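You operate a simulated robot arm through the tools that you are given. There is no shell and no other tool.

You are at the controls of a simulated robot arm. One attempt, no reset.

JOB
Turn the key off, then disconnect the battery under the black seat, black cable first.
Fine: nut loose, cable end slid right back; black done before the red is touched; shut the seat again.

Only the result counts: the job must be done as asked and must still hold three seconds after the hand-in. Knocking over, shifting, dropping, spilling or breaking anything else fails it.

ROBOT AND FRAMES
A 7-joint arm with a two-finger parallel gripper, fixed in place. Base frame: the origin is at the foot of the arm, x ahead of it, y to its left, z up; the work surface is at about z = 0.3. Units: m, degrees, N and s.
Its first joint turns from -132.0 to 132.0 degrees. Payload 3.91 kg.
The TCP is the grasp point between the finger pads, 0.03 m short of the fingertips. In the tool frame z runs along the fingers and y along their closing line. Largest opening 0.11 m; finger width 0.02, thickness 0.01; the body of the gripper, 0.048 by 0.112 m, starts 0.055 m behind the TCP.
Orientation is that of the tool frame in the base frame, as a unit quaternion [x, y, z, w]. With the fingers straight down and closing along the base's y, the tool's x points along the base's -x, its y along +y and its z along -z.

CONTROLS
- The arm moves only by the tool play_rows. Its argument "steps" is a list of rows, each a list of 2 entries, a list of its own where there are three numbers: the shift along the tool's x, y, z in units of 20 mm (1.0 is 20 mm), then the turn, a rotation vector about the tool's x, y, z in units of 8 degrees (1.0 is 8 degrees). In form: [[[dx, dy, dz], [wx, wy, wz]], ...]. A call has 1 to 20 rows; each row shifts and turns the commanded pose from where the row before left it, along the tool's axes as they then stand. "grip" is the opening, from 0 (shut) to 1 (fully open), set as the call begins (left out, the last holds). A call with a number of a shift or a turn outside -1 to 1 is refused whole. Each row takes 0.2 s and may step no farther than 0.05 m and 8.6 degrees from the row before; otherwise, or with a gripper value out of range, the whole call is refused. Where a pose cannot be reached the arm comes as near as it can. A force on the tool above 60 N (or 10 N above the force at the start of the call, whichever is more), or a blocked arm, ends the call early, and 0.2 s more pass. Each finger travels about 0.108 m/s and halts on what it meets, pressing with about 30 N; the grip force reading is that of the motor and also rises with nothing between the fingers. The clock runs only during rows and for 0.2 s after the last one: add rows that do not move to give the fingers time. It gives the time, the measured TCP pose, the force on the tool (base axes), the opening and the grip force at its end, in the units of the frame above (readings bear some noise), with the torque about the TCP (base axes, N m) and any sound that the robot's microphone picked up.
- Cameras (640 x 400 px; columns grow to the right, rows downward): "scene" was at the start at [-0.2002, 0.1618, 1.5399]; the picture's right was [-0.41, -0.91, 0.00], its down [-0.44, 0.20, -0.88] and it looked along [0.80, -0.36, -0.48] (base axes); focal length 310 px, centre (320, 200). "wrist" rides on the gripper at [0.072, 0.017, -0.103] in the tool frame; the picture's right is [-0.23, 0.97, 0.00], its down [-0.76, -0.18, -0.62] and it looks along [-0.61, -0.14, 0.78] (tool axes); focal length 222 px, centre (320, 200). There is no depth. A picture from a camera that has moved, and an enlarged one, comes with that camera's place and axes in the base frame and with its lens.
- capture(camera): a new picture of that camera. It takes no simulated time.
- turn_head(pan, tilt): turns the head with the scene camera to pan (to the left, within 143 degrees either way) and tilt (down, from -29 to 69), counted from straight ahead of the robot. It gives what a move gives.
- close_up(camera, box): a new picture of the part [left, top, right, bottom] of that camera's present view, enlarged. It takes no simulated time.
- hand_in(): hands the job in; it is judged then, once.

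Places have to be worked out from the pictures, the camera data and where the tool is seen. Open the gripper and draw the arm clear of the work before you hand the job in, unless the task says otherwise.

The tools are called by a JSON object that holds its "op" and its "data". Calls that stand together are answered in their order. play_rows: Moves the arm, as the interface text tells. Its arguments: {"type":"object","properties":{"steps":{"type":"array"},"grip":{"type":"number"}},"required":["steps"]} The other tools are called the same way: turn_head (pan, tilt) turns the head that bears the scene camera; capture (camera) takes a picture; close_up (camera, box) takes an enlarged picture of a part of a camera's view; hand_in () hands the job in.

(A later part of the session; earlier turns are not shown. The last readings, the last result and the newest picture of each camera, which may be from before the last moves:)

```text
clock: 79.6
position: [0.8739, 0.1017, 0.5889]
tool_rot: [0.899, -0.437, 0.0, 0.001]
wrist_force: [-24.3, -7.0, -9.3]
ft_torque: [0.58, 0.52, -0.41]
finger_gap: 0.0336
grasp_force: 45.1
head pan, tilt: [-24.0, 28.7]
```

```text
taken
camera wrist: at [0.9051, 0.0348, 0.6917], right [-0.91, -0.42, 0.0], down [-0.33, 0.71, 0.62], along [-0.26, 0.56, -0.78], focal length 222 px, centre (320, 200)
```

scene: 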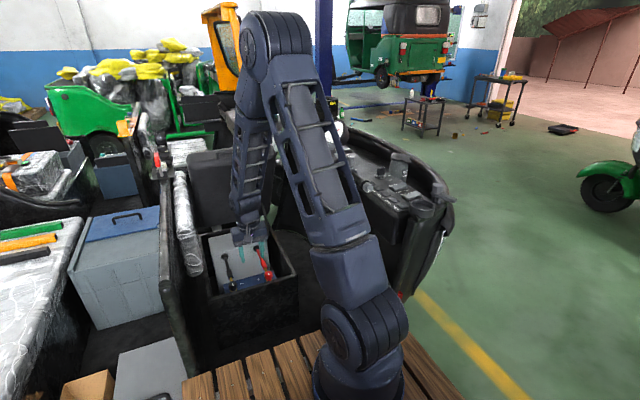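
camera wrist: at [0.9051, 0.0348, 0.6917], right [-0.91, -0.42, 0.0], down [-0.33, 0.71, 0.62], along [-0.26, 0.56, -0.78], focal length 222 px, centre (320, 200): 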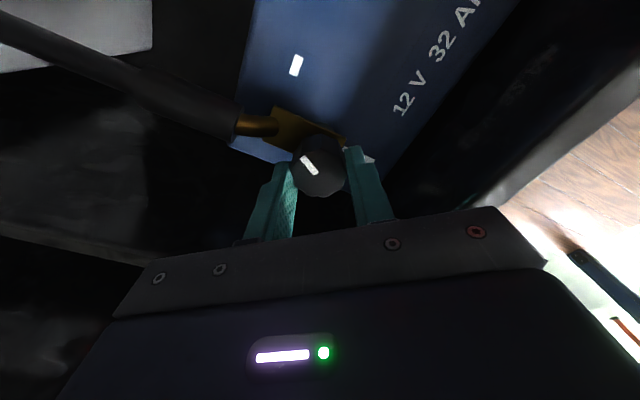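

Torque about z has started to build (−0.41 N·m), maybe nearing the nut's stop. I check for slip between mark and fingers.

{"op": "close_up", "data": {"camera": "wrist", "box": [260, 100, 380, 220]}}

{"op": "close_up", "data": {"camera": "scene", "box": [170, 180, 300, 310]}}

```text
3.33 times, centred on (320, 160) of wrist
camera zoom: at [0.9051, 0.0348, 0.6917], right [-0.91, -0.42, 0.0], down [-0.33, 0.71, 0.62], along [-0.26, 0.56, -0.78], focal length 740 px, centre (320, 333)
```

zoom: 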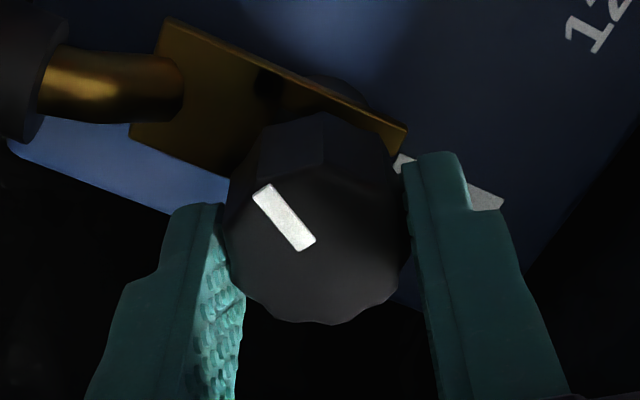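

```text
3.08 times, centred on (235, 245) of scene
camera zoom: at [-0.2003, 0.1617, 1.5399], right [-0.41, -0.91, 0.0], down [-0.44, 0.2, -0.88], along [0.8, -0.36, -0.48], focal length 954 px, centre (582, 62)
```

zoom: 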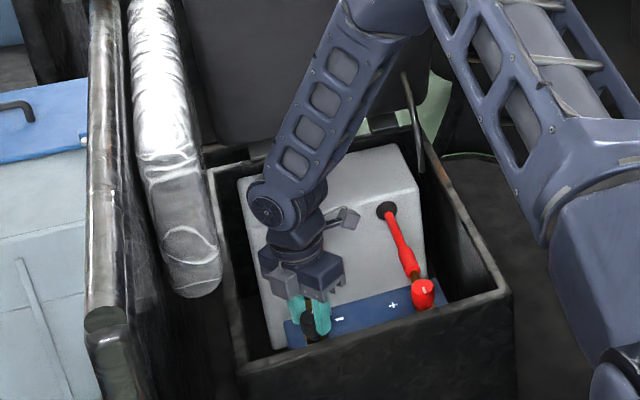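

The mark lags the fingers by ~7°, hinting at a stop near 150°. I try another 8° to see if it slips.

{"op": "play_rows", "data": {"steps": [[[0, 0, 0], [0, 0, -0.5]], [[0, 0, 0], [0, 0, -0.5]], [[0, 0, 0], [0, 0, 0]]]}}

{"op": "close_up", "data": {"camera": "wrist", "box": [260, 100, 380, 220]}}

```text
clock: 80.4
position: [0.8746, 0.1009, 0.5885]
tool_rot: [0.927, -0.375, 0.0, 0.003]
wrist_force: [-24.2, -6.1, -7.6]
ft_torque: [-0.16, 0.62, -0.23]
finger_gap: 0.0331
grasp_force: 45.3
head pan, tilt: [-24.0, 28.7]
```

```text
3.33 times, centred on (320, 160) of wrist
camera zoom: at [0.9151, 0.0385, 0.6921], right [-0.84, -0.54, 0.0], down [-0.42, 0.66, 0.62], along [-0.34, 0.52, -0.78], focal length 740 px, centre (320, 333)
```

zoom: 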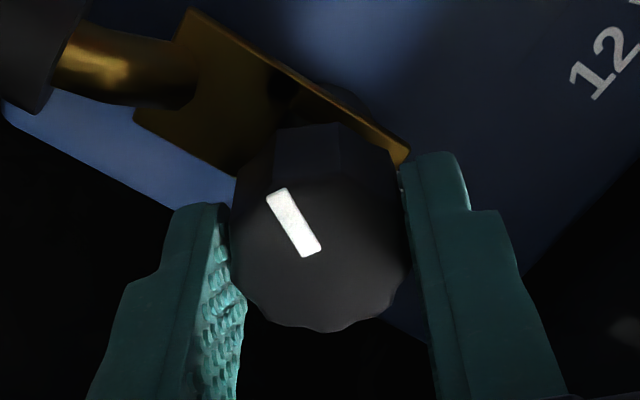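

The fingers now slip around the knob, so the nut is at its loose stop (~150° open). I release and lift clear.

{"op": "play_rows", "data": {"steps": [[[0, 0, 0], [0, 0, 0]], [[0, 0, 0], [0, 0, 0]], [[0, 0, -0.5], [0, 0, 0]], [[0, 0, -1], [0, 0, 0]], [[0, 0, -1], [0, 0, 0]], [[0, 0, -1], [0, 0, 0]], [[0, 0, -1], [0, 0, 0]], [[0, 0, -1], [0, 0, 0]], [[0, 0, 0], [0, 0, 0]]], "grip": 0.5}}

{"op": "capture", "data": {"camera": "wrist"}}

{"op": "close_up", "data": {"camera": "scene", "box": [170, 180, 300, 310]}}

```text
clock: 82.4
position: [0.8748, 0.1015, 0.6977]
tool_rot: [0.927, -0.375, 0.0, 0.001]
wrist_force: [-0.1, 0.1, -0.5]
ft_torque: [0.0, -0.01, -0.02]
finger_gap: 0.0549
grasp_force: 0.0
head pan, tilt: [-24.0, 28.7]
```

```text
taken
camera wrist: at [0.9148, 0.0402, 0.8018], right [-0.84, -0.54, 0.0], down [-0.42, 0.66, 0.62], along [-0.34, 0.52, -0.78], focal length 222 px, centre (320, 200)
```

wrist: 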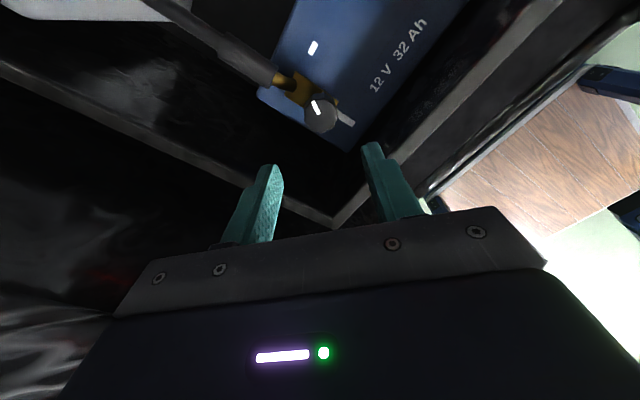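

```text
3.08 times, centred on (235, 245) of scene
camera zoom: at [-0.2002, 0.1618, 1.5399], right [-0.41, -0.91, 0.0], down [-0.44, 0.2, -0.88], along [0.8, -0.36, -0.48], focal length 954 px, centre (582, 62)
```

zoom: 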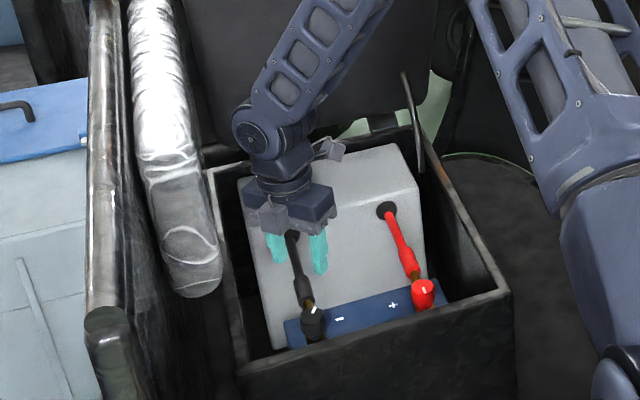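

The mark confirms the black nut has turned. I raise a bit and swing the tool back to yaw 0 to look at the cable end.

{"op": "play_rows", "data": {"steps": [[[0, 0, -1], [0, 0, 0]], [[0, 0, -1], [0, 0, 0]], [[0, 0, -1], [0, 0, 0]], [[0, 0, 0], [0, 0, 1]], [[0, 0, 0], [0, 0, 1]], [[0, 0, 0], [0, 0, 1]], [[0, 0, 0], [0, 0, 1]], [[0, 0, 0], [0, 0, 1]], [[0, 0, 0], [0, 0, 1]], [[0, 0, 0], [0, 0, 1]], [[0, 0, 0], [0, 0, 1]], [[0, 0, 0], [0, 0, 1]], [[0, 0, 0], [0, 0, 1]], [[0, 0, 0], [0, 0, 1]], [[0, 0, 0], [0, 0, 1]], [[0, 0, 0], [0, 0, 1]], [[0, 0, 0], [0, 0, 1]], [[0, 0, 0], [0, 0, 1]], [[0, 0, 0], [0, 0, 1]], [[0, 0, 0], [0, 0, 1]]]}}

{"op": "play_rows", "data": {"steps": [[[1, 0, 0], [0, 0, 0]], [[1, 0, 0], [0, 0, 0]], [[1, 0, 0], [0, 0, 0]], [[1, 0, 0], [0, 0, 0]], [[0, 0, 0], [0, 0, 0]]]}}

{"op": "capture", "data": {"camera": "wrist"}}

{"op": "close_up", "data": {"camera": "wrist", "box": [270, 110, 380, 220]}}

{"op": "capture", "data": {"camera": "scene"}}

```text
clock: 86.6
position: [0.8747, 0.102, 0.7591]
tool_rot: [0.001, 1.0, -0.001, 0.0]
wrist_force: [0.6, 0.0, 0.5]
ft_torque: [0.02, -0.04, 0.0]
finger_gap: 0.0546
grasp_force: 0.0
head pan, tilt: [-24.0, 28.7]
```

```text
clock: 87.8
position: [0.795, 0.1011, 0.7601]
tool_rot: [0.001, 1.0, 0.0, 0.001]
wrist_force: [-0.1, 0.3, 0.1]
ft_torque: [-0.02, 0.04, 0.0]
finger_gap: 0.0552
grasp_force: 0.1
head pan, tilt: [-24.0, 28.7]
```

```text
taken
camera wrist: at [0.7223, 0.1191, 0.8629], right [0.23, 0.97, 0.0], down [0.76, -0.18, 0.62], along [0.61, -0.14, -0.78], focal length 222 px, centre (320, 200)
```

wrist: 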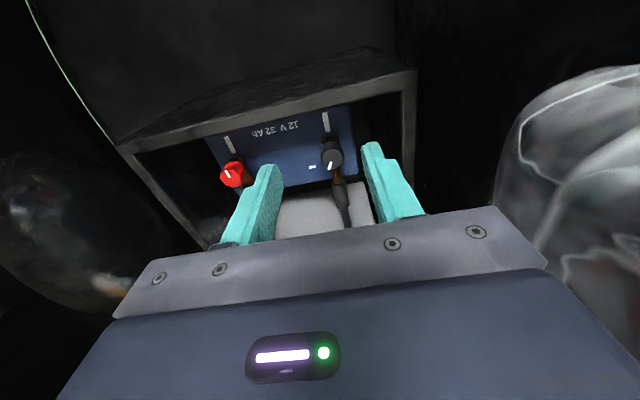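

```text
3.64 times, centred on (325, 165) of wrist
camera zoom: at [0.7223, 0.1191, 0.8629], right [0.23, 0.97, 0.0], down [0.76, -0.18, 0.62], along [0.61, -0.14, -0.78], focal length 808 px, centre (302, 327)
```

zoom: 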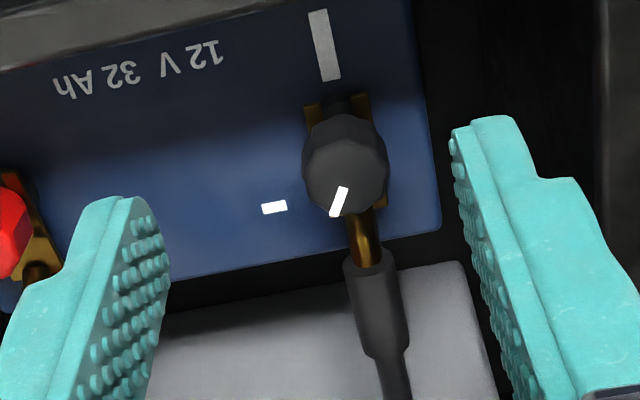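

```text
taken
```

scene: 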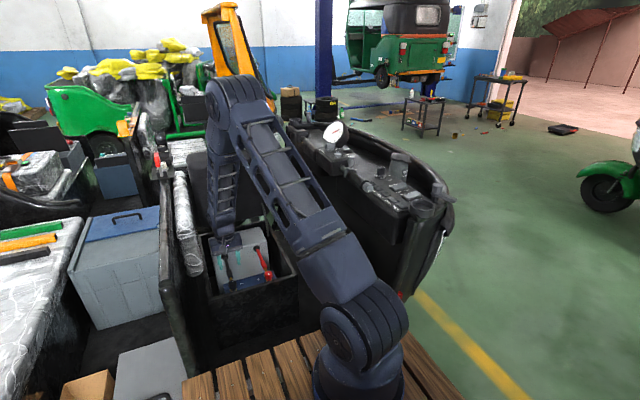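

The boot of the black cable end lies along x from about x 0.926 to 0.981 at y≈0.100, z≈0.565, with free space back to the grey block at x≈1.08. I move above it with yaw 0.

{"op": "play_rows", "data": {"steps": [[[-0.99, -0.01, 0.5], [0, 0, 0]], [[-0.99, -0.01, 0.5], [0, 0, 0]], [[-0.99, -0.01, 0.5], [0, 0, 0]], [[-0.99, -0.01, 0.5], [0, 0, 0]], [[-0.99, -0.01, 0.5], [0, 0, 0]], [[-0.99, -0.01, 0.5], [0, 0, 0]], [[-0.99, -0.01, 0.5], [0, 0, 0]], [[-0.99, -0.01, 0.5], [0, 0, 0]], [[0, 0, 0], [0, 0, 0]]]}}

{"op": "capture", "data": {"camera": "wrist"}}

{"op": "close_up", "data": {"camera": "wrist", "box": [250, 60, 390, 200]}}

{"op": "close_up", "data": {"camera": "scene", "box": [190, 210, 300, 310]}}

```text
clock: 89.8
position: [0.9541, 0.0997, 0.6774]
tool_rot: [0.001, 1.0, -0.002, -0.001]
wrist_force: [0.2, 0.1, 0.1]
ft_torque: [0.02, 0.02, -0.03]
finger_gap: 0.0551
grasp_force: 0.1
head pan, tilt: [-24.0, 28.7]
```

```text
taken
camera wrist: at [0.8814, 0.1167, 0.7804], right [0.23, 0.97, 0.0], down [0.76, -0.18, 0.62], along [0.61, -0.14, -0.78], focal length 222 px, centre (320, 200)
```

wrist: 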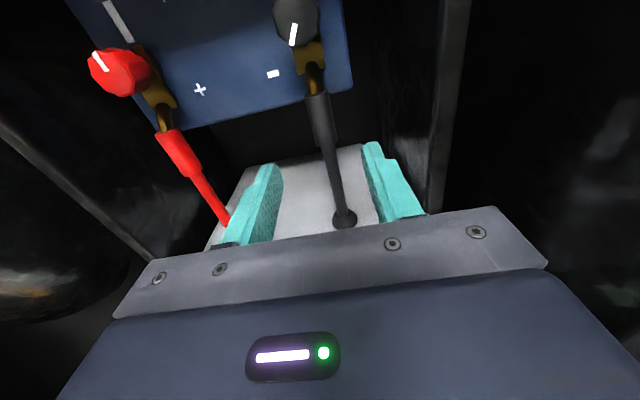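

```text
2.86 times, centred on (320, 130) of wrist
camera zoom: at [0.8814, 0.1167, 0.7804], right [0.23, 0.97, 0.0], down [0.76, -0.18, 0.62], along [0.61, -0.14, -0.78], focal length 635 px, centre (320, 400)
```

zoom: 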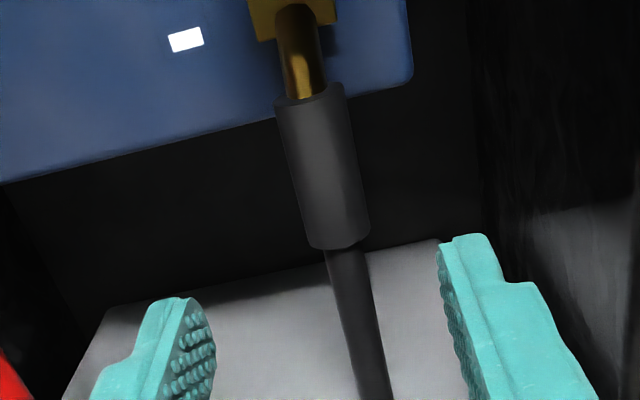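

```text
4.00 times, centred on (245, 260) of scene
camera zoom: at [-0.2001, 0.1618, 1.5399], right [-0.41, -0.91, 0.0], down [-0.44, 0.2, -0.88], along [0.8, -0.36, -0.48], focal length 1240 px, centre (620, -40)
```

zoom: 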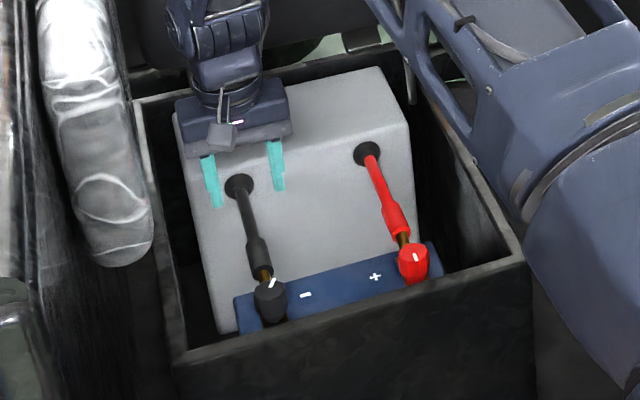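

The boot is centred at x≈0.955, y≈0.1015. I shift 2 mm and descend around it.

{"op": "play_rows", "data": {"steps": [[[0, 0.09, 0.85], [0, 0, 0]], [[0, 0, 0.85], [0, 0, 0]], [[0, 0, 0.85], [0, 0, 0]], [[0, 0, 0.85], [0, 0, 0]], [[0, 0, 0.85], [0, 0, 0]], [[0, 0, 0.8], [0, 0, 0]], [[0, 0, 0], [0, 0, 0]]]}}

{"op": "capture", "data": {"camera": "wrist"}}

{"op": "close_up", "data": {"camera": "wrist", "box": [260, 90, 380, 230]}}

```text
clock: 91.4
position: [0.9532, 0.0998, 0.5773]
tool_rot: [0.001, 1.0, 0.0, 0.0]
wrist_force: [-0.1, -0.8, 0.1]
ft_torque: [0.0, -0.02, -0.04]
finger_gap: 0.0549
grasp_force: 0.0
head pan, tilt: [-24.0, 28.7]
```

```text
taken
camera wrist: at [0.8802, 0.1185, 0.6804], right [0.23, 0.97, 0.0], down [0.76, -0.18, 0.62], along [0.61, -0.14, -0.78], focal length 222 px, centre (320, 200)
```

wrist: 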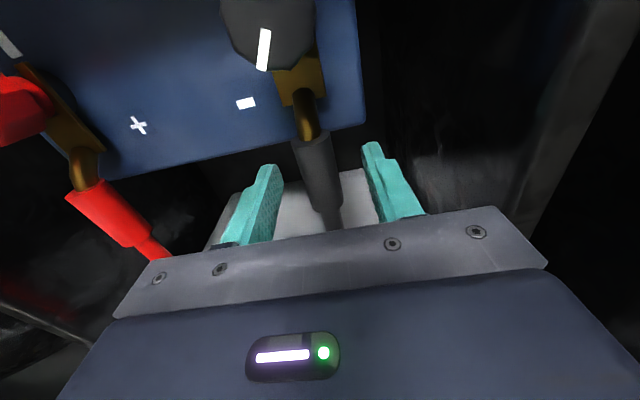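

```text
2.86 times, centred on (320, 160) of wrist
camera zoom: at [0.8802, 0.1185, 0.6804], right [0.23, 0.97, 0.0], down [0.76, -0.18, 0.62], along [0.61, -0.14, -0.78], focal length 635 px, centre (320, 314)
```

zoom: 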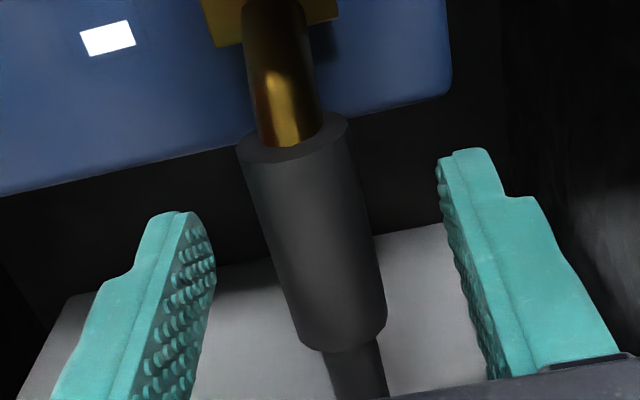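

The boot is well centred between the fingers. I close on it.

{"op": "play_rows", "data": {"steps": [[[0, 0, 0], [0, 0, 0]], [[0, 0, 0], [0, 0, 0]], [[0, 0, 0], [0, 0, 0]]], "grip": 0}}

{"op": "play_rows", "data": {"steps": [[[-0.25, 0, 0], [0, 0, 0]], [[-0.25, 0, 0], [0, 0, 0]], [[0, 0, 0], [0, 0, 0]]]}}

{"op": "close_up", "data": {"camera": "wrist", "box": [230, 0, 410, 230]}}

```text
clock: 92.2
position: [0.9516, 0.1007, 0.5788]
tool_rot: [0.001, 1.0, -0.001, 0.0]
wrist_force: [0.4, -7.5, -1.1]
ft_torque: [-0.16, -0.09, 0.04]
finger_gap: 0.0237
grasp_force: 44.8
head pan, tilt: [-24.0, 28.7]
```

```text
clock: 93.0
position: [0.9628, 0.0988, 0.5777]
tool_rot: [0.001, 1.0, -0.002, 0.0]
wrist_force: [-0.7, -9.8, 3.8]
ft_torque: [-0.23, 0.74, 0.06]
finger_gap: 0.023
grasp_force: 45.3
head pan, tilt: [-24.0, 28.7]
```

```text
1.74 times, centred on (320, 115) of wrist
camera zoom: at [0.8904, 0.1178, 0.6804], right [0.23, 0.97, 0.0], down [0.76, -0.18, 0.62], along [0.61, -0.14, -0.78], focal length 386 px, centre (320, 348)
```

zoom: 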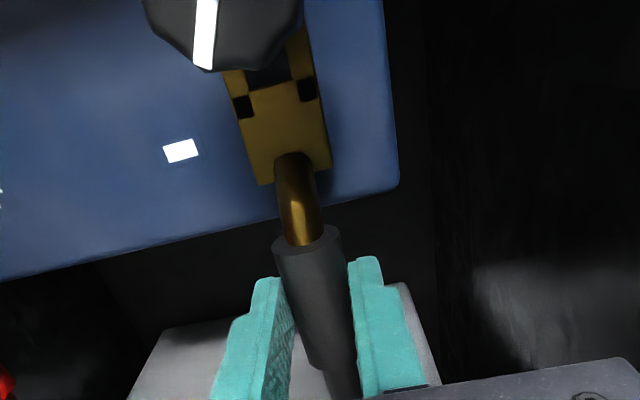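

The fork is sliding back with almost no resistance. I keep drawing it straight back in +x.

{"op": "play_rows", "data": {"steps": [[[-0.3, 0, 0], [0, 0, 0]], [[-0.4, 0, 0], [0, 0, 0]], [[-0.4, 0, 0], [0, 0, 0]], [[0, 0, 0], [0, 0, 0]]]}}

{"op": "close_up", "data": {"camera": "wrist", "box": [230, 0, 410, 230]}}

```text
clock: 94.0
position: [0.9868, 0.1009, 0.577]
tool_rot: [0.002, 1.0, -0.001, -0.001]
wrist_force: [0.7, -10.3, -0.3]
ft_torque: [-0.2, 0.1, 0.08]
finger_gap: 0.0235
grasp_force: 45.2
head pan, tilt: [-24.0, 28.7]
```

```text
1.74 times, centred on (320, 115) of wrist
camera zoom: at [0.9132, 0.1178, 0.6805], right [0.23, 0.97, 0.0], down [0.76, -0.18, 0.62], along [0.61, -0.14, -0.78], focal length 386 px, centre (320, 348)
```

zoom: 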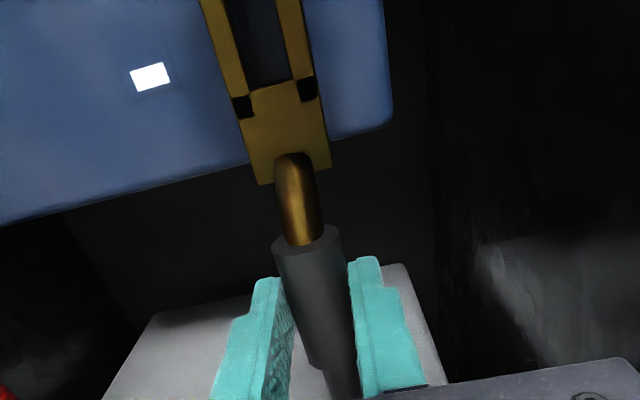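

The fork prongs emerge further; I go on pulling until it reaches its end stop.

{"op": "play_rows", "data": {"steps": [[[-0.3, 0, 0], [0, 0, 0]], [[-0.4, 0, 0], [0, 0, 0]], [[-0.4, 0, 0], [0, 0, 0]], [[0, 0, 0], [0, 0, 0]]]}}

{"op": "capture", "data": {"camera": "wrist"}}

{"op": "close_up", "data": {"camera": "scene", "box": [190, 210, 300, 310]}}

```text
clock: 95.0
position: [1.0052, 0.0995, 0.5765]
tool_rot: [0.0, 1.0, -0.002, -0.002]
wrist_force: [-36.3, -11.4, 12.8]
ft_torque: [-0.29, 0.84, -0.02]
finger_gap: 0.0233
grasp_force: 44.8
head pan, tilt: [-24.0, 28.7]
```

```text
taken
camera wrist: at [0.9329, 0.1178, 0.6797], right [0.23, 0.97, 0.0], down [0.76, -0.18, 0.62], along [0.6, -0.14, -0.78], focal length 222 px, centre (320, 200)
```

wrist: 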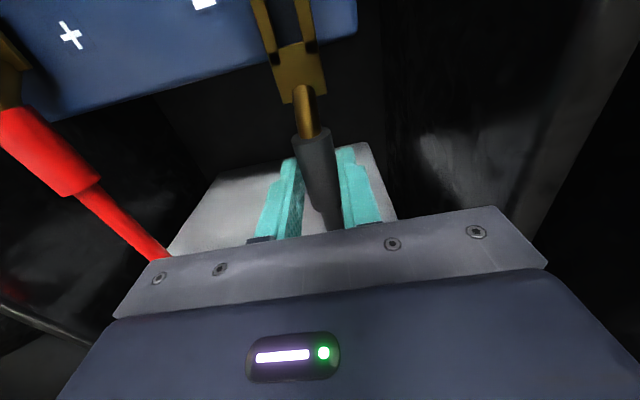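

```text
4.00 times, centred on (245, 260) of scene
camera zoom: at [-0.2012, 0.1616, 1.5398], right [-0.41, -0.91, 0.0], down [-0.44, 0.2, -0.88], along [0.8, -0.36, -0.48], focal length 1240 px, centre (620, -40)
```

zoom: 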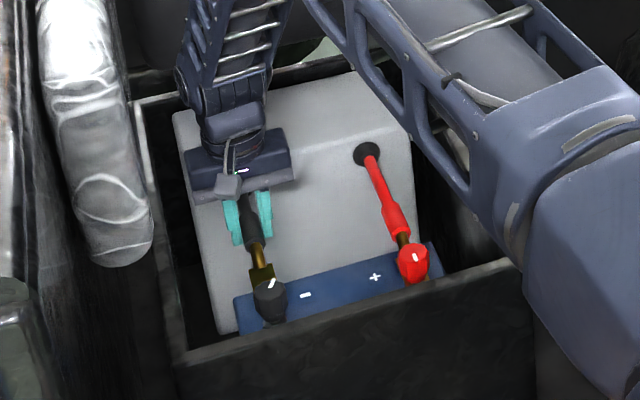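

A −36 N reaction suggests the end stop after ~51 mm of travel. I nudge 2 mm more to confirm it is fully back.

{"op": "play_rows", "data": {"steps": [[[-0.1, 0, 0], [0, 0, 0]], [[0, 0, 0], [0, 0, 0]]]}}

{"op": "close_up", "data": {"camera": "wrist", "box": [230, 0, 410, 230]}}

```text
clock: 95.6
position: [1.0075, 0.1, 0.5762]
tool_rot: [0.001, 1.0, -0.002, -0.001]
wrist_force: [-39.3, -12.3, -3.7]
ft_torque: [-0.22, 0.82, 0.01]
finger_gap: 0.0234
grasp_force: 45.5
head pan, tilt: [-24.0, 28.7]
```

```text
1.74 times, centred on (320, 115) of wrist
camera zoom: at [0.9352, 0.1178, 0.6792], right [0.23, 0.97, 0.0], down [0.76, -0.18, 0.62], along [0.6, -0.14, -0.78], focal length 386 px, centre (320, 348)
```

zoom: 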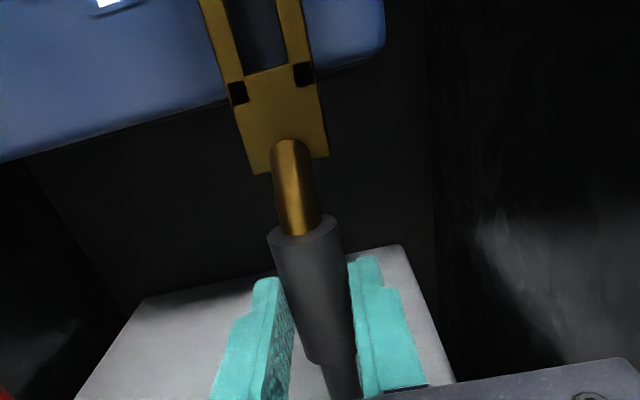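

The fingers begin to slip on the stopped boot, so the black cable end is fully back. I open and lift straight up, then check it stays.

{"op": "play_rows", "data": {"steps": [[[0, 0, 0], [0, 0, 0]], [[0, 0, 0], [0, 0, 0]], [[0, 0, -0.5], [0, 0, 0]], [[0, 0, -1], [0, 0, 0]], [[0, 0, -1], [0, 0, 0]], [[0, 0, -1], [0, 0, 0]], [[0, 0, -1], [0, 0, 0]], [[0, 0, -1], [0, 0, 0]], [[0, 0, -1], [0, 0, 0]], [[0, 0, 0], [0, 0, 0]]], "grip": 0.5}}

{"op": "capture", "data": {"camera": "wrist"}}

{"op": "close_up", "data": {"camera": "scene", "box": [190, 210, 300, 310]}}

```text
clock: 97.8
position: [1.009, 0.0997, 0.7082]
tool_rot: [0.001, 1.0, -0.002, -0.001]
wrist_force: [-1.2, -0.4, 0.4]
ft_torque: [0.02, -0.01, -0.02]
finger_gap: 0.0549
grasp_force: 0.1
head pan, tilt: [-24.0, 28.7]
```

```text
taken
camera wrist: at [0.9369, 0.1183, 0.8119], right [0.23, 0.97, 0.0], down [0.76, -0.18, 0.62], along [0.61, -0.14, -0.78], focal length 222 px, centre (320, 200)
```

wrist: 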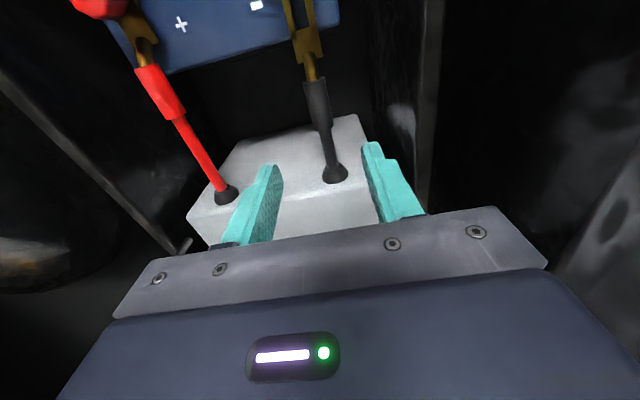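

```text
4.00 times, centred on (245, 260) of scene
camera zoom: at [-0.2001, 0.1618, 1.5399], right [-0.41, -0.91, 0.0], down [-0.44, 0.2, -0.88], along [0.8, -0.36, -0.48], focal length 1240 px, centre (620, -40)
```

zoom: 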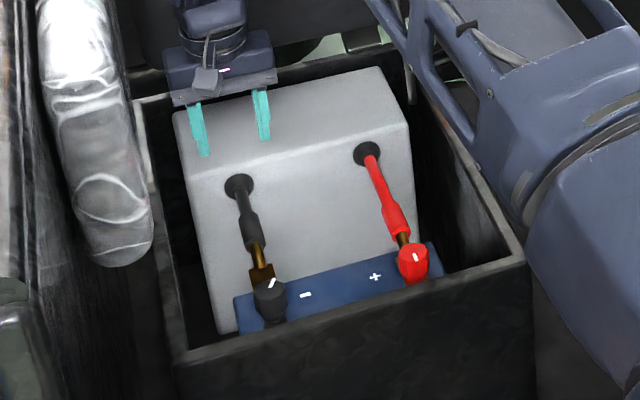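

Black cable end stays back. I move toward the front to verify from above that the fork has cleared the post, and to line up for the red nut.

{"op": "play_rows", "data": {"steps": [[[0, 0, -1], [0, 0, 0]], [[0.9, -0.4, -0.2], [0, 0, 0]], [[0.9, -0.4, -0.2], [0, 0, 0]], [[0.9, -0.4, -0.2], [0, 0, 0]], [[0.9, -0.4, -0.2], [0, 0, 0]], [[0.9, -0.4, -0.2], [0, 0, 0]], [[0.9, -0.4, -0.2], [0, 0, 0]], [[0.9, -0.4, -0.2], [0, 0, 0]], [[0.9, -0.4, -0.2], [0, 0, 0]], [[0.9, -0.4, -0.2], [0, 0, 0]], [[0.9, -0.4, -0.2], [0, 0, 0]], [[0, 0, 0], [0, 0, 0]]]}}

{"op": "capture", "data": {"camera": "wrist"}}

{"op": "close_up", "data": {"camera": "wrist", "box": [260, 90, 400, 230]}}

```text
clock: 100.4
position: [0.8275, 0.0206, 0.7672]
tool_rot: [0.001, 1.0, -0.001, 0.0]
wrist_force: [-0.7, -0.7, 0.4]
ft_torque: [0.0, -0.02, -0.04]
finger_gap: 0.0547
grasp_force: 0.1
head pan, tilt: [-24.0, 28.7]
```

```text
taken
camera wrist: at [0.7544, 0.0388, 0.8711], right [0.23, 0.97, 0.0], down [0.76, -0.18, 0.62], along [0.61, -0.14, -0.78], focal length 222 px, centre (320, 200)
```

wrist: 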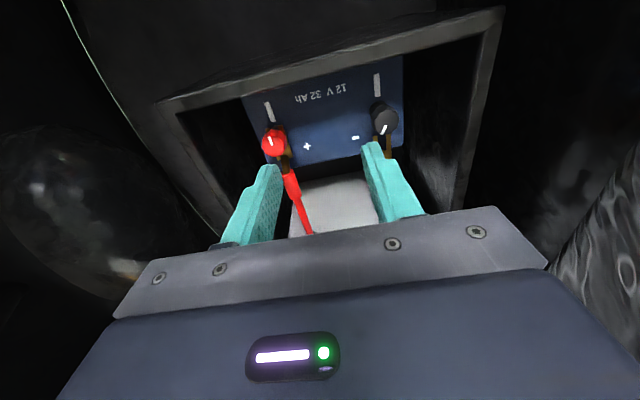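

```text
2.86 times, centred on (330, 160) of wrist
camera zoom: at [0.7544, 0.0388, 0.8711], right [0.23, 0.97, 0.0], down [0.76, -0.18, 0.62], along [0.61, -0.14, -0.78], focal length 635 px, centre (291, 314)
```

zoom: 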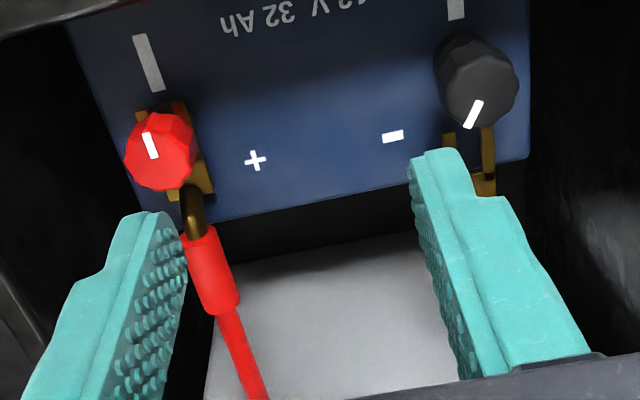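

The black fork's prong tips now lie ~18 mm behind the loosened nut – clear of the post. I position above the red nut (≈0.874, −0.057) with yaw −30°.

{"op": "play_rows", "data": {"steps": [[[0, 0, 0], [0, 0, 0.9375]], [[0, 0, 0], [0, 0, 0.9375]], [[0, 0, 0], [0, 0, 0.9375]], [[0, 0, 0], [0, 0, 0.9375]], [[-0.9925, -0.547, 0.7], [0, 0, 0]], [[-0.9925, -0.547, 0.7], [0, 0, 0]], [[-0.9925, -0.547, 0.7], [0, 0, 0]], [[-0.9925, -0.547, 0.7], [0, 0, 0]], [[0, 0, 0.5], [0, 0, 0]], [[0, 0, 0], [0, 0, 0]]]}}

{"op": "capture", "data": {"camera": "wrist"}}

{"op": "close_up", "data": {"camera": "wrist", "box": [260, 60, 400, 200]}}

```text
clock: 102.6
position: [0.8766, -0.0574, 0.7021]
tool_rot: [0.26, 0.966, -0.001, 0.001]
wrist_force: [-0.4, 0.6, -0.9]
ft_torque: [0.02, 0.01, 0.0]
finger_gap: 0.0552
grasp_force: 0.1
head pan, tilt: [-24.0, 28.7]
```

```text
taken
camera wrist: at [0.8224, -0.0051, 0.8051], right [0.68, 0.73, 0.0], down [0.57, -0.53, 0.62], along [0.45, -0.43, -0.78], focal length 222 px, centre (320, 200)
```

wrist: 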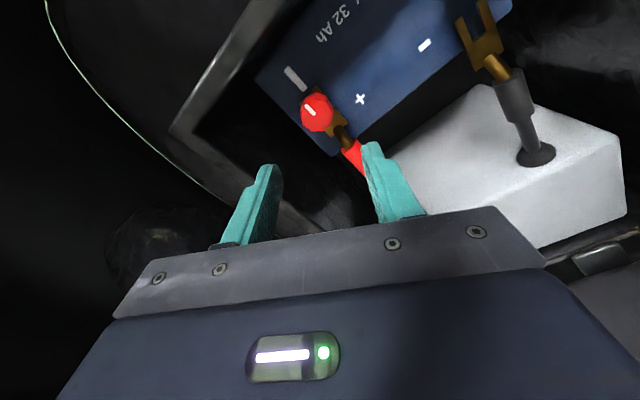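

```text
2.86 times, centred on (330, 130) of wrist
camera zoom: at [0.8224, -0.0051, 0.8051], right [0.68, 0.73, 0.0], down [0.57, -0.53, 0.62], along [0.45, -0.43, -0.78], focal length 635 px, centre (291, 400)
```

zoom: 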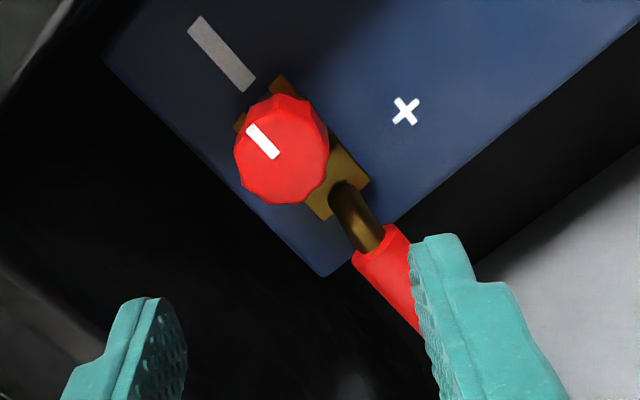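

The red nut reads ~3.5 mm off along tool −y. I correct and descend toward it.

{"op": "play_rows", "data": {"steps": [[[0, -0.18, 0.5], [0, 0, 0]], [[0, 0, 1], [0, 0, 0]], [[0, 0, 1], [0, 0, 0]], [[0, 0, 1], [0, 0, 0]], [[0, 0, 1], [0, 0, 0]], [[0, 0, 0], [0, 0, 0]]]}}

{"op": "close_up", "data": {"camera": "wrist", "box": [260, 90, 380, 210]}}

```text
clock: 104.0
position: [0.8748, -0.0612, 0.6118]
tool_rot: [0.26, 0.966, -0.001, 0.0]
wrist_force: [0.6, -0.7, 0.1]
ft_torque: [-0.01, -0.01, -0.03]
finger_gap: 0.0551
grasp_force: 0.1
head pan, tilt: [-24.0, 28.7]
```

```text
3.33 times, centred on (320, 150) of wrist
camera zoom: at [0.82, -0.008, 0.7148], right [0.69, 0.73, 0.0], down [0.57, -0.53, 0.62], along [0.45, -0.43, -0.78], focal length 740 px, centre (320, 367)
```

zoom: 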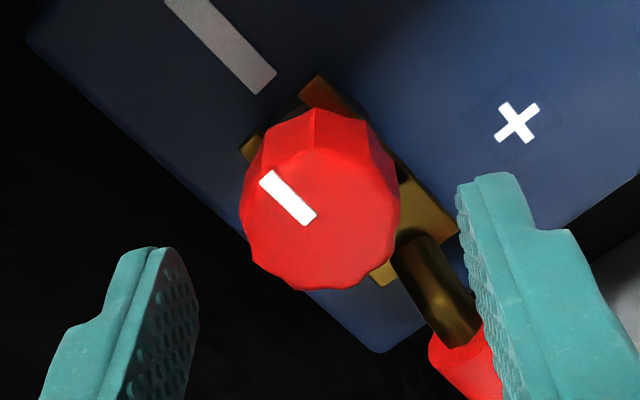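

The red knob sits in the same spot between the fingers as the black one did. I descend 24 mm, close and start turning counter-clockwise.

{"op": "play_rows", "data": {"steps": [[[0, 0, 0.6], [0, 0, 0]], [[0, 0, 0.6], [0, 0, 0]], [[0, 0, 0], [0, 0, 0]]]}}

{"op": "play_rows", "data": {"steps": [[[0, 0, 0], [0, 0, 0]], [[0, 0, 0], [0, 0, 0]], [[0, 0, 0], [0, 0, 0]]], "grip": 0}}

{"op": "close_up", "data": {"camera": "wrist", "box": [260, 100, 380, 220]}}

```text
clock: 104.8
position: [0.8739, -0.0596, 0.5878]
tool_rot: [0.26, 0.966, -0.001, 0.0]
wrist_force: [-0.2, 0.3, 0.6]
ft_torque: [0.01, 0.0, 0.02]
finger_gap: 0.0552
grasp_force: 0.1
head pan, tilt: [-24.0, 28.7]
```

```text
clock: 105.6
position: [0.8737, -0.0605, 0.5874]
tool_rot: [0.26, 0.966, -0.001, 0.001]
wrist_force: [4.9, 7.1, -5.2]
ft_torque: [0.58, -0.58, 0.0]
finger_gap: 0.0335
grasp_force: 44.9
head pan, tilt: [-24.0, 28.7]
```

```text
3.33 times, centred on (320, 160) of wrist
camera zoom: at [0.8197, -0.0079, 0.6908], right [0.68, 0.73, 0.0], down [0.57, -0.53, 0.62], along [0.45, -0.43, -0.78], focal length 740 px, centre (320, 333)
```

zoom: 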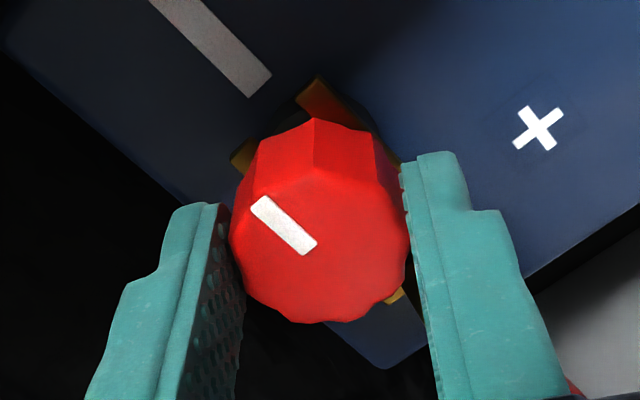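

Gripped at 33.5 mm, same as before. I turn counter-clockwise in stages, watching the torque.

{"op": "play_rows", "data": {"steps": [[[0, 0, 0], [0, 0, -0.75]], [[0, 0, 0], [0, 0, -1]], [[0, 0, 0], [0, 0, -1]], [[0, 0, 0], [0, 0, -1]], [[0, 0, 0], [0, 0, -1]], [[0, 0, 0], [0, 0, -1]], [[0, 0, 0], [0, 0, -1]], [[0, 0, 0], [0, 0, -0.75]], [[0, 0, 0], [0, 0, 0]]]}}

{"op": "play_rows", "data": {"steps": [[[0, 0, 0], [0, 0, -0.75]], [[0, 0, 0], [0, 0, -1]], [[0, 0, 0], [0, 0, -1]], [[0, 0, 0], [0, 0, -1]], [[0, 0, 0], [0, 0, -1]], [[0, 0, 0], [0, 0, -1]], [[0, 0, 0], [0, 0, -1]], [[0, 0, 0], [0, 0, -0.75]], [[0, 0, 0], [0, 0, 0]]]}}

{"op": "close_up", "data": {"camera": "wrist", "box": [260, 100, 380, 220]}}

```text
clock: 107.6
position: [0.8742, -0.0612, 0.5882]
tool_rot: [-0.259, 0.966, -0.001, -0.001]
wrist_force: [13.3, -3.3, -15.8]
ft_torque: [0.67, -0.59, 0.0]
finger_gap: 0.0335
grasp_force: 45.0
head pan, tilt: [-24.0, 28.7]
```

```text
clock: 109.6
position: [0.8748, -0.0613, 0.5878]
tool_rot: [-0.707, 0.707, -0.002, -0.002]
wrist_force: [11.8, -25.7, 7.7]
ft_torque: [-0.91, 0.16, 0.0]
finger_gap: 0.0335
grasp_force: 45.6
head pan, tilt: [-24.0, 28.7]
```

```text
3.33 times, centred on (320, 160) of wrist
camera zoom: at [0.8578, -0.1325, 0.6913], right [-0.97, 0.23, 0.0], down [0.18, 0.76, 0.62], along [0.14, 0.6, -0.78], focal length 740 px, centre (320, 333)
```

zoom: 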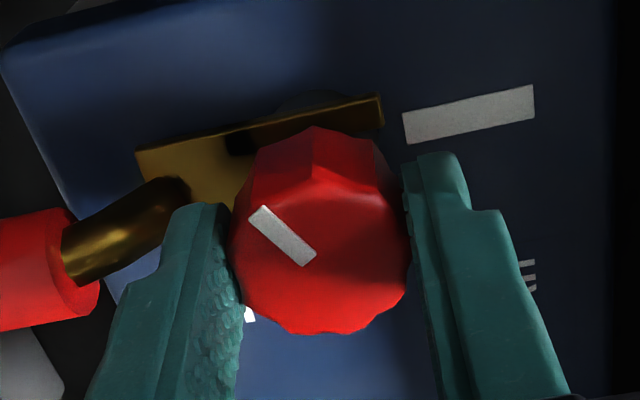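

Turned 120° and the mark follows the fingers. I continue toward the loose stop (~150°) and slightly beyond.

{"op": "play_rows", "data": {"steps": [[[0, 0, 0], [0, 0, -0.75]], [[0, 0, 0], [0, 0, -1]], [[0, 0, 0], [0, 0, -1]], [[0, 0, 0], [0, 0, -1]], [[0, 0, 0], [0, 0, -1]], [[0, 0, 0], [0, 0, -0.5]], [[0, 0, 0], [0, 0, 0]]]}}

{"op": "close_up", "data": {"camera": "wrist", "box": [260, 100, 380, 220]}}

{"op": "capture", "data": {"camera": "scene"}}

```text
clock: 111.2
position: [0.8737, -0.058, 0.5886]
tool_rot: [0.914, -0.406, -0.001, 0.0]
wrist_force: [-11.2, -2.5, 10.2]
ft_torque: [0.55, 0.41, -0.22]
finger_gap: 0.0333
grasp_force: 44.9
head pan, tilt: [-24.0, 28.7]
```

```text
3.33 times, centred on (320, 160) of wrist
camera zoom: at [0.909, -0.1223, 0.691], right [-0.88, -0.48, 0.0], down [-0.38, 0.69, 0.62], along [-0.3, 0.54, -0.78], focal length 740 px, centre (320, 333)
```

zoom: 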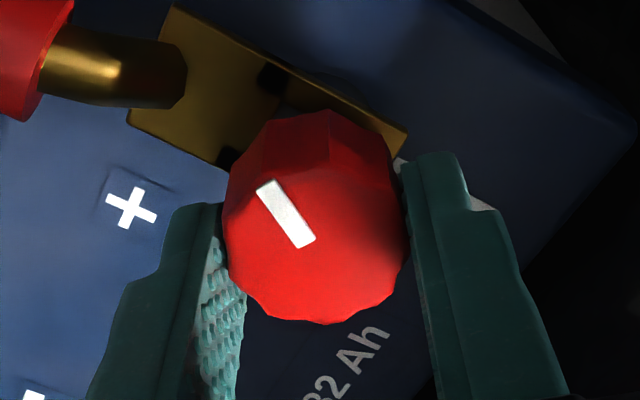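

```text
taken
```

scene: 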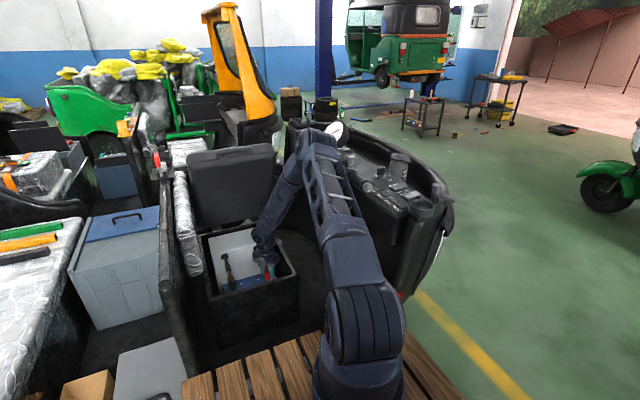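

The mark has slipped ~10° against the fingers, so the red nut is at its loose stop as well. I release, lift and rotate back.

{"op": "play_rows", "data": {"steps": [[[0, 0, 0], [0, 0, 0]], [[0, 0, 0], [0, 0, 0]], [[0, 0, -0.5], [0, 0, 0]], [[0, 0, -1], [0, 0, 0]], [[0, 0, -1], [0, 0, 0]], [[0, 0, -1], [0, 0, 0]], [[0, 0, -1], [0, 0, 0]], [[0, 0, -1], [0, 0, 0]], [[0, 0, -1], [0, 0, 0]], [[0, 0, -1], [0, 0, 0]], [[0, 0, -1], [0, 0, 0]]], "grip": 0.5}}

{"op": "play_rows", "data": {"steps": [[[0, 0, 0], [0, 0, 1]], [[0, 0, 0], [0, 0, 1]], [[0, 0, 0], [0, 0, 1]], [[0, 0, 0], [0, 0, 1]], [[0, 0, 0], [0, 0, 1]], [[0, 0, 0], [0, 0, 1]], [[0, 0, 0], [0, 0, 1]], [[0, 0, 0], [0, 0, 1]], [[0, 0, 0], [0, 0, 1]], [[0, 0, 0], [0, 0, 1]], [[0, 0, 0], [0, 0, 1]], [[0, 0, 0], [0, 0, 1]], [[0, 0, 0], [0, 0, 1]], [[0, 0, 0], [0, 0, 1]], [[0, 0, 0], [0, 0, 1]], [[0, 0, 0], [0, 0, 1]], [[0, 0, 0], [0, 0, 0.5]], [[0, 0, 0], [0, 0, 0]]]}}

{"op": "capture", "data": {"camera": "wrist"}}

{"op": "capture", "data": {"camera": "scene"}}

```text
clock: 113.6
position: [0.8744, -0.0596, 0.7557]
tool_rot: [0.913, -0.407, 0.0, 0.001]
wrist_force: [0.4, -0.2, 0.6]
ft_torque: [-0.03, -0.02, 0.03]
finger_gap: 0.0553
grasp_force: 0.0
head pan, tilt: [-24.0, 28.7]
```

```text
clock: 117.4
position: [0.8741, -0.0605, 0.7576]
tool_rot: [0.001, 1.0, -0.001, 0.001]
wrist_force: [0.8, -0.3, -0.1]
ft_torque: [0.01, -0.02, 0.02]
finger_gap: 0.055
grasp_force: 0.2
head pan, tilt: [-24.0, 28.7]
```

```text
taken
camera wrist: at [0.8019, -0.0418, 0.8611], right [0.23, 0.97, 0.0], down [0.76, -0.18, 0.62], along [0.61, -0.15, -0.78], focal length 222 px, centre (320, 200)
```

wrist: 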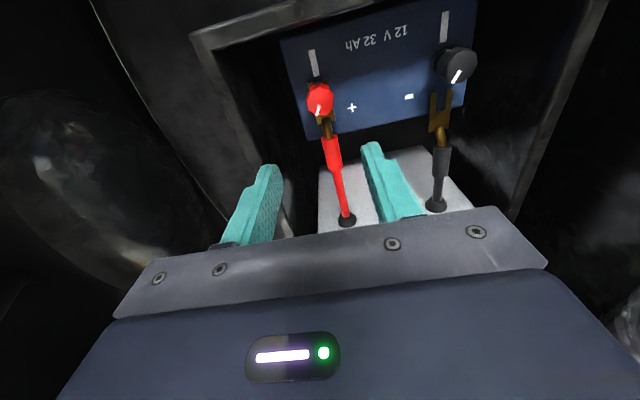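

```text
taken
```

scene: 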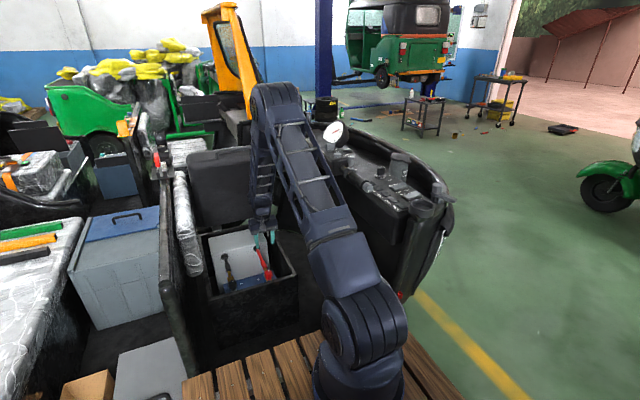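

Both nut marks are turned and the black cable is still back. Next I move above the red boot (≈0.955, −0.059).

{"op": "play_rows", "data": {"steps": [[[-0.79, 0, 0.8], [0, 0, 0]], [[-0.79, 0, 0.8], [0, 0, 0]], [[-0.79, 0, 0.8], [0, 0, 0]], [[-0.79, 0, 0.8], [0, 0, 0]], [[-0.79, 0, 0.8], [0, 0, 0]], [[0, 0, 0], [0, 0, 0]]]}}

{"op": "capture", "data": {"camera": "wrist"}}

{"op": "close_up", "data": {"camera": "wrist", "box": [250, 60, 390, 200]}}

```text
clock: 118.8
position: [0.9515, -0.0591, 0.6788]
tool_rot: [0.001, 1.0, -0.001, 0.0]
wrist_force: [-0.2, -0.7, 0.3]
ft_torque: [-0.01, 0.01, 0.02]
finger_gap: 0.055
grasp_force: 0.0
head pan, tilt: [-24.0, 28.7]
```

```text
taken
camera wrist: at [0.88, -0.0418, 0.7816], right [0.23, 0.97, 0.0], down [0.76, -0.18, 0.62], along [0.61, -0.14, -0.78], focal length 222 px, centre (320, 200)
```

wrist: 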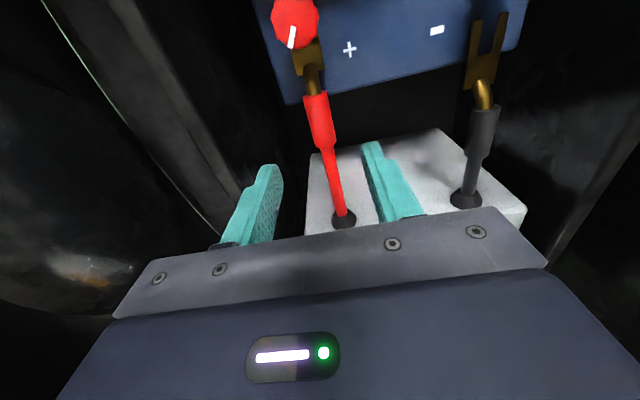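

```text
2.86 times, centred on (320, 130) of wrist
camera zoom: at [0.88, -0.0418, 0.7816], right [0.23, 0.97, 0.0], down [0.76, -0.18, 0.62], along [0.61, -0.14, -0.78], focal length 635 px, centre (320, 400)
```

zoom: 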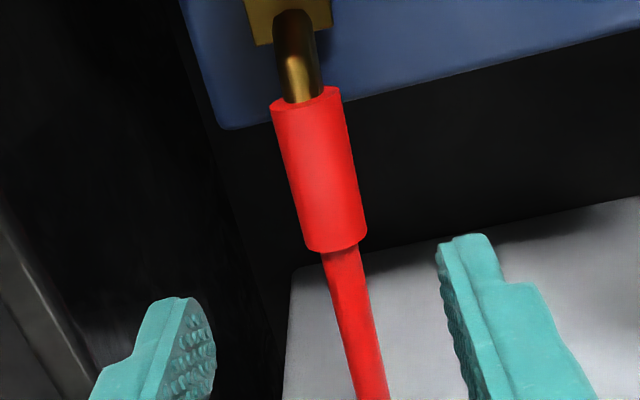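

The red boot is centred at y≈−0.0585, right below the TCP. I descend around it and close.

{"op": "play_rows", "data": {"steps": [[[-0.1, 0.02, 0.85], [0, 0, 0]], [[0, 0, 0.85], [0, 0, 0]], [[0, 0, 0.85], [0, 0, 0]], [[0, 0, 0.85], [0, 0, 0]], [[0, 0, 0.85], [0, 0, 0]], [[0, 0, 0.8], [0, 0, 0]], [[0, 0, 0], [0, 0, 0]]]}}

{"op": "close_up", "data": {"camera": "wrist", "box": [260, 90, 380, 230]}}

{"op": "play_rows", "data": {"steps": [[[0, 0, 0], [0, 0, 0]], [[0, 0, 0], [0, 0, 0]], [[0, 0, 0], [0, 0, 0]]], "grip": 0}}

```text
clock: 120.4
position: [0.9554, -0.0596, 0.5767]
tool_rot: [0.001, 1.0, 0.0, 0.0]
wrist_force: [-0.3, 0.3, -0.4]
ft_torque: [0.0, 0.0, 0.02]
finger_gap: 0.055
grasp_force: 0.0
head pan, tilt: [-24.0, 28.7]
```

```text
2.86 times, centred on (320, 160) of wrist
camera zoom: at [0.8831, -0.0426, 0.6795], right [0.23, 0.97, 0.0], down [0.76, -0.18, 0.62], along [0.61, -0.14, -0.78], focal length 635 px, centre (320, 314)
```

zoom: 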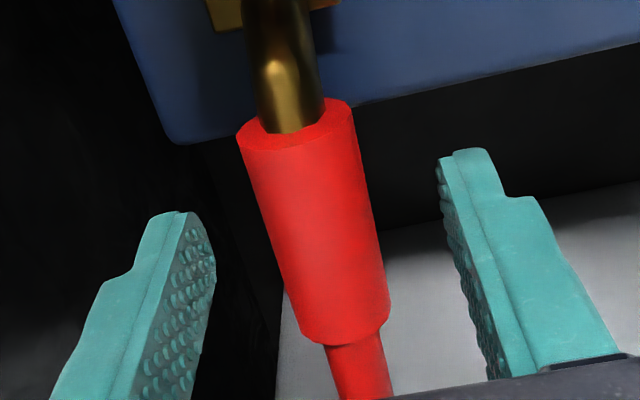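

```text
clock: 121.2
position: [0.9558, -0.0608, 0.5758]
tool_rot: [0.001, 1.0, -0.001, 0.0]
wrist_force: [0.9, 3.3, -2.4]
ft_torque: [0.06, -0.08, 0.06]
finger_gap: 0.0232
grasp_force: 45.0
head pan, tilt: [-24.0, 28.7]
```

The red boot is gripped (23 mm). I draw it straight back in +x as with the black one.

{"op": "play_rows", "data": {"steps": [[[-0.25, 0, 0], [0, 0, 0]], [[-0.4, 0, 0], [0, 0, 0]], [[-0.4, 0, 0], [0, 0, 0]], [[-0.4, 0, 0], [0, 0, 0]], [[-0.4, 0, 0], [0, 0, 0]], [[0, 0, 0], [0, 0, 0]]]}}

{"op": "close_up", "data": {"camera": "wrist", "box": [230, 0, 410, 230]}}

```text
clock: 122.6
position: [0.9923, -0.06, 0.5758]
tool_rot: [0.001, 1.0, -0.002, 0.0]
wrist_force: [0.9, 0.4, 12.9]
ft_torque: [0.01, 0.3, 0.03]
finger_gap: 0.0228
grasp_force: 45.0
head pan, tilt: [-24.0, 28.7]
```

```text
1.74 times, centred on (320, 115) of wrist
camera zoom: at [0.9196, -0.0422, 0.6795], right [0.23, 0.97, 0.0], down [0.76, -0.18, 0.62], along [0.61, -0.14, -0.78], focal length 386 px, centre (320, 348)
```

zoom: 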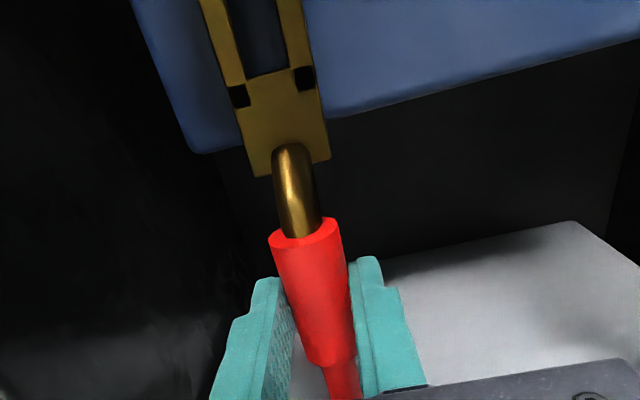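

Sliding freely after 37 mm; I continue until the end stop resists.

{"op": "play_rows", "data": {"steps": [[[-0.25, 0, 0], [0, 0, 0]], [[-0.3, 0, 0], [0, 0, 0]], [[-0.25, 0, 0], [0, 0, 0]], [[0, 0, 0], [0, 0, 0]]]}}

{"op": "close_up", "data": {"camera": "wrist", "box": [230, 0, 410, 230]}}

```text
clock: 123.6
position: [1.0073, -0.0602, 0.5763]
tool_rot: [0.001, 1.0, -0.002, -0.001]
wrist_force: [-24.9, -1.3, 20.6]
ft_torque: [-0.04, 1.29, 0.09]
finger_gap: 0.0232
grasp_force: 45.1
head pan, tilt: [-24.0, 28.7]
```

```text
1.74 times, centred on (320, 115) of wrist
camera zoom: at [0.934, -0.0422, 0.6797], right [0.23, 0.97, 0.0], down [0.76, -0.18, 0.62], along [0.6, -0.14, -0.78], focal length 386 px, centre (320, 348)
```

zoom: 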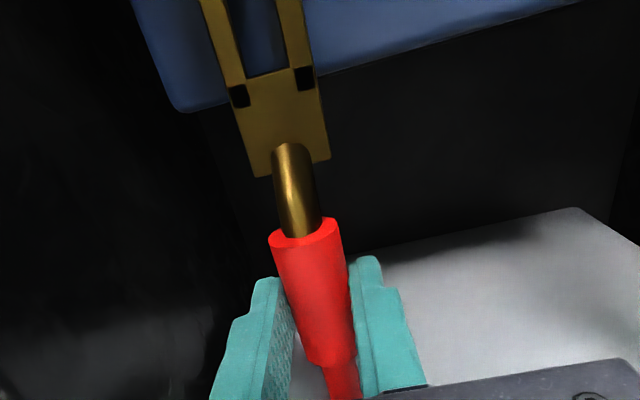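

Reaction −25 N after 51 mm, so the stop begins here. I push 3 mm more to make sure.

{"op": "play_rows", "data": {"steps": [[[-0.15, 0, 0], [0, 0, 0]], [[0, 0, 0], [0, 0, 0]]]}}

{"op": "close_up", "data": {"camera": "wrist", "box": [230, 0, 410, 230]}}

```text
clock: 124.2
position: [1.0084, -0.0598, 0.5751]
tool_rot: [0.001, 1.0, -0.001, -0.001]
wrist_force: [-38.0, -1.7, 6.1]
ft_torque: [-0.03, 0.83, 0.05]
finger_gap: 0.0234
grasp_force: 45.1
head pan, tilt: [-24.0, 28.7]
```

```text
1.74 times, centred on (320, 115) of wrist
camera zoom: at [0.9366, -0.0423, 0.6787], right [0.23, 0.97, 0.0], down [0.76, -0.18, 0.62], along [0.6, -0.14, -0.78], focal length 386 px, centre (320, 348)
```

zoom: 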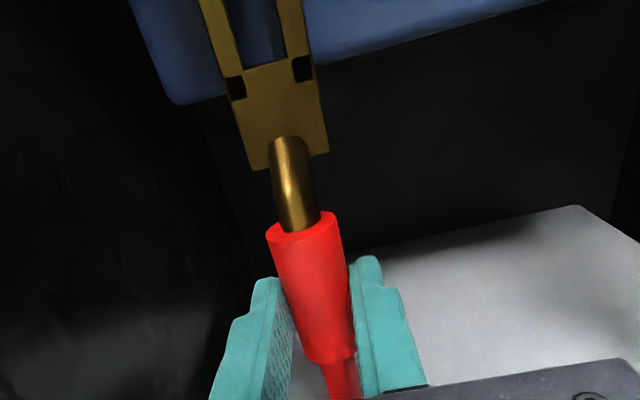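

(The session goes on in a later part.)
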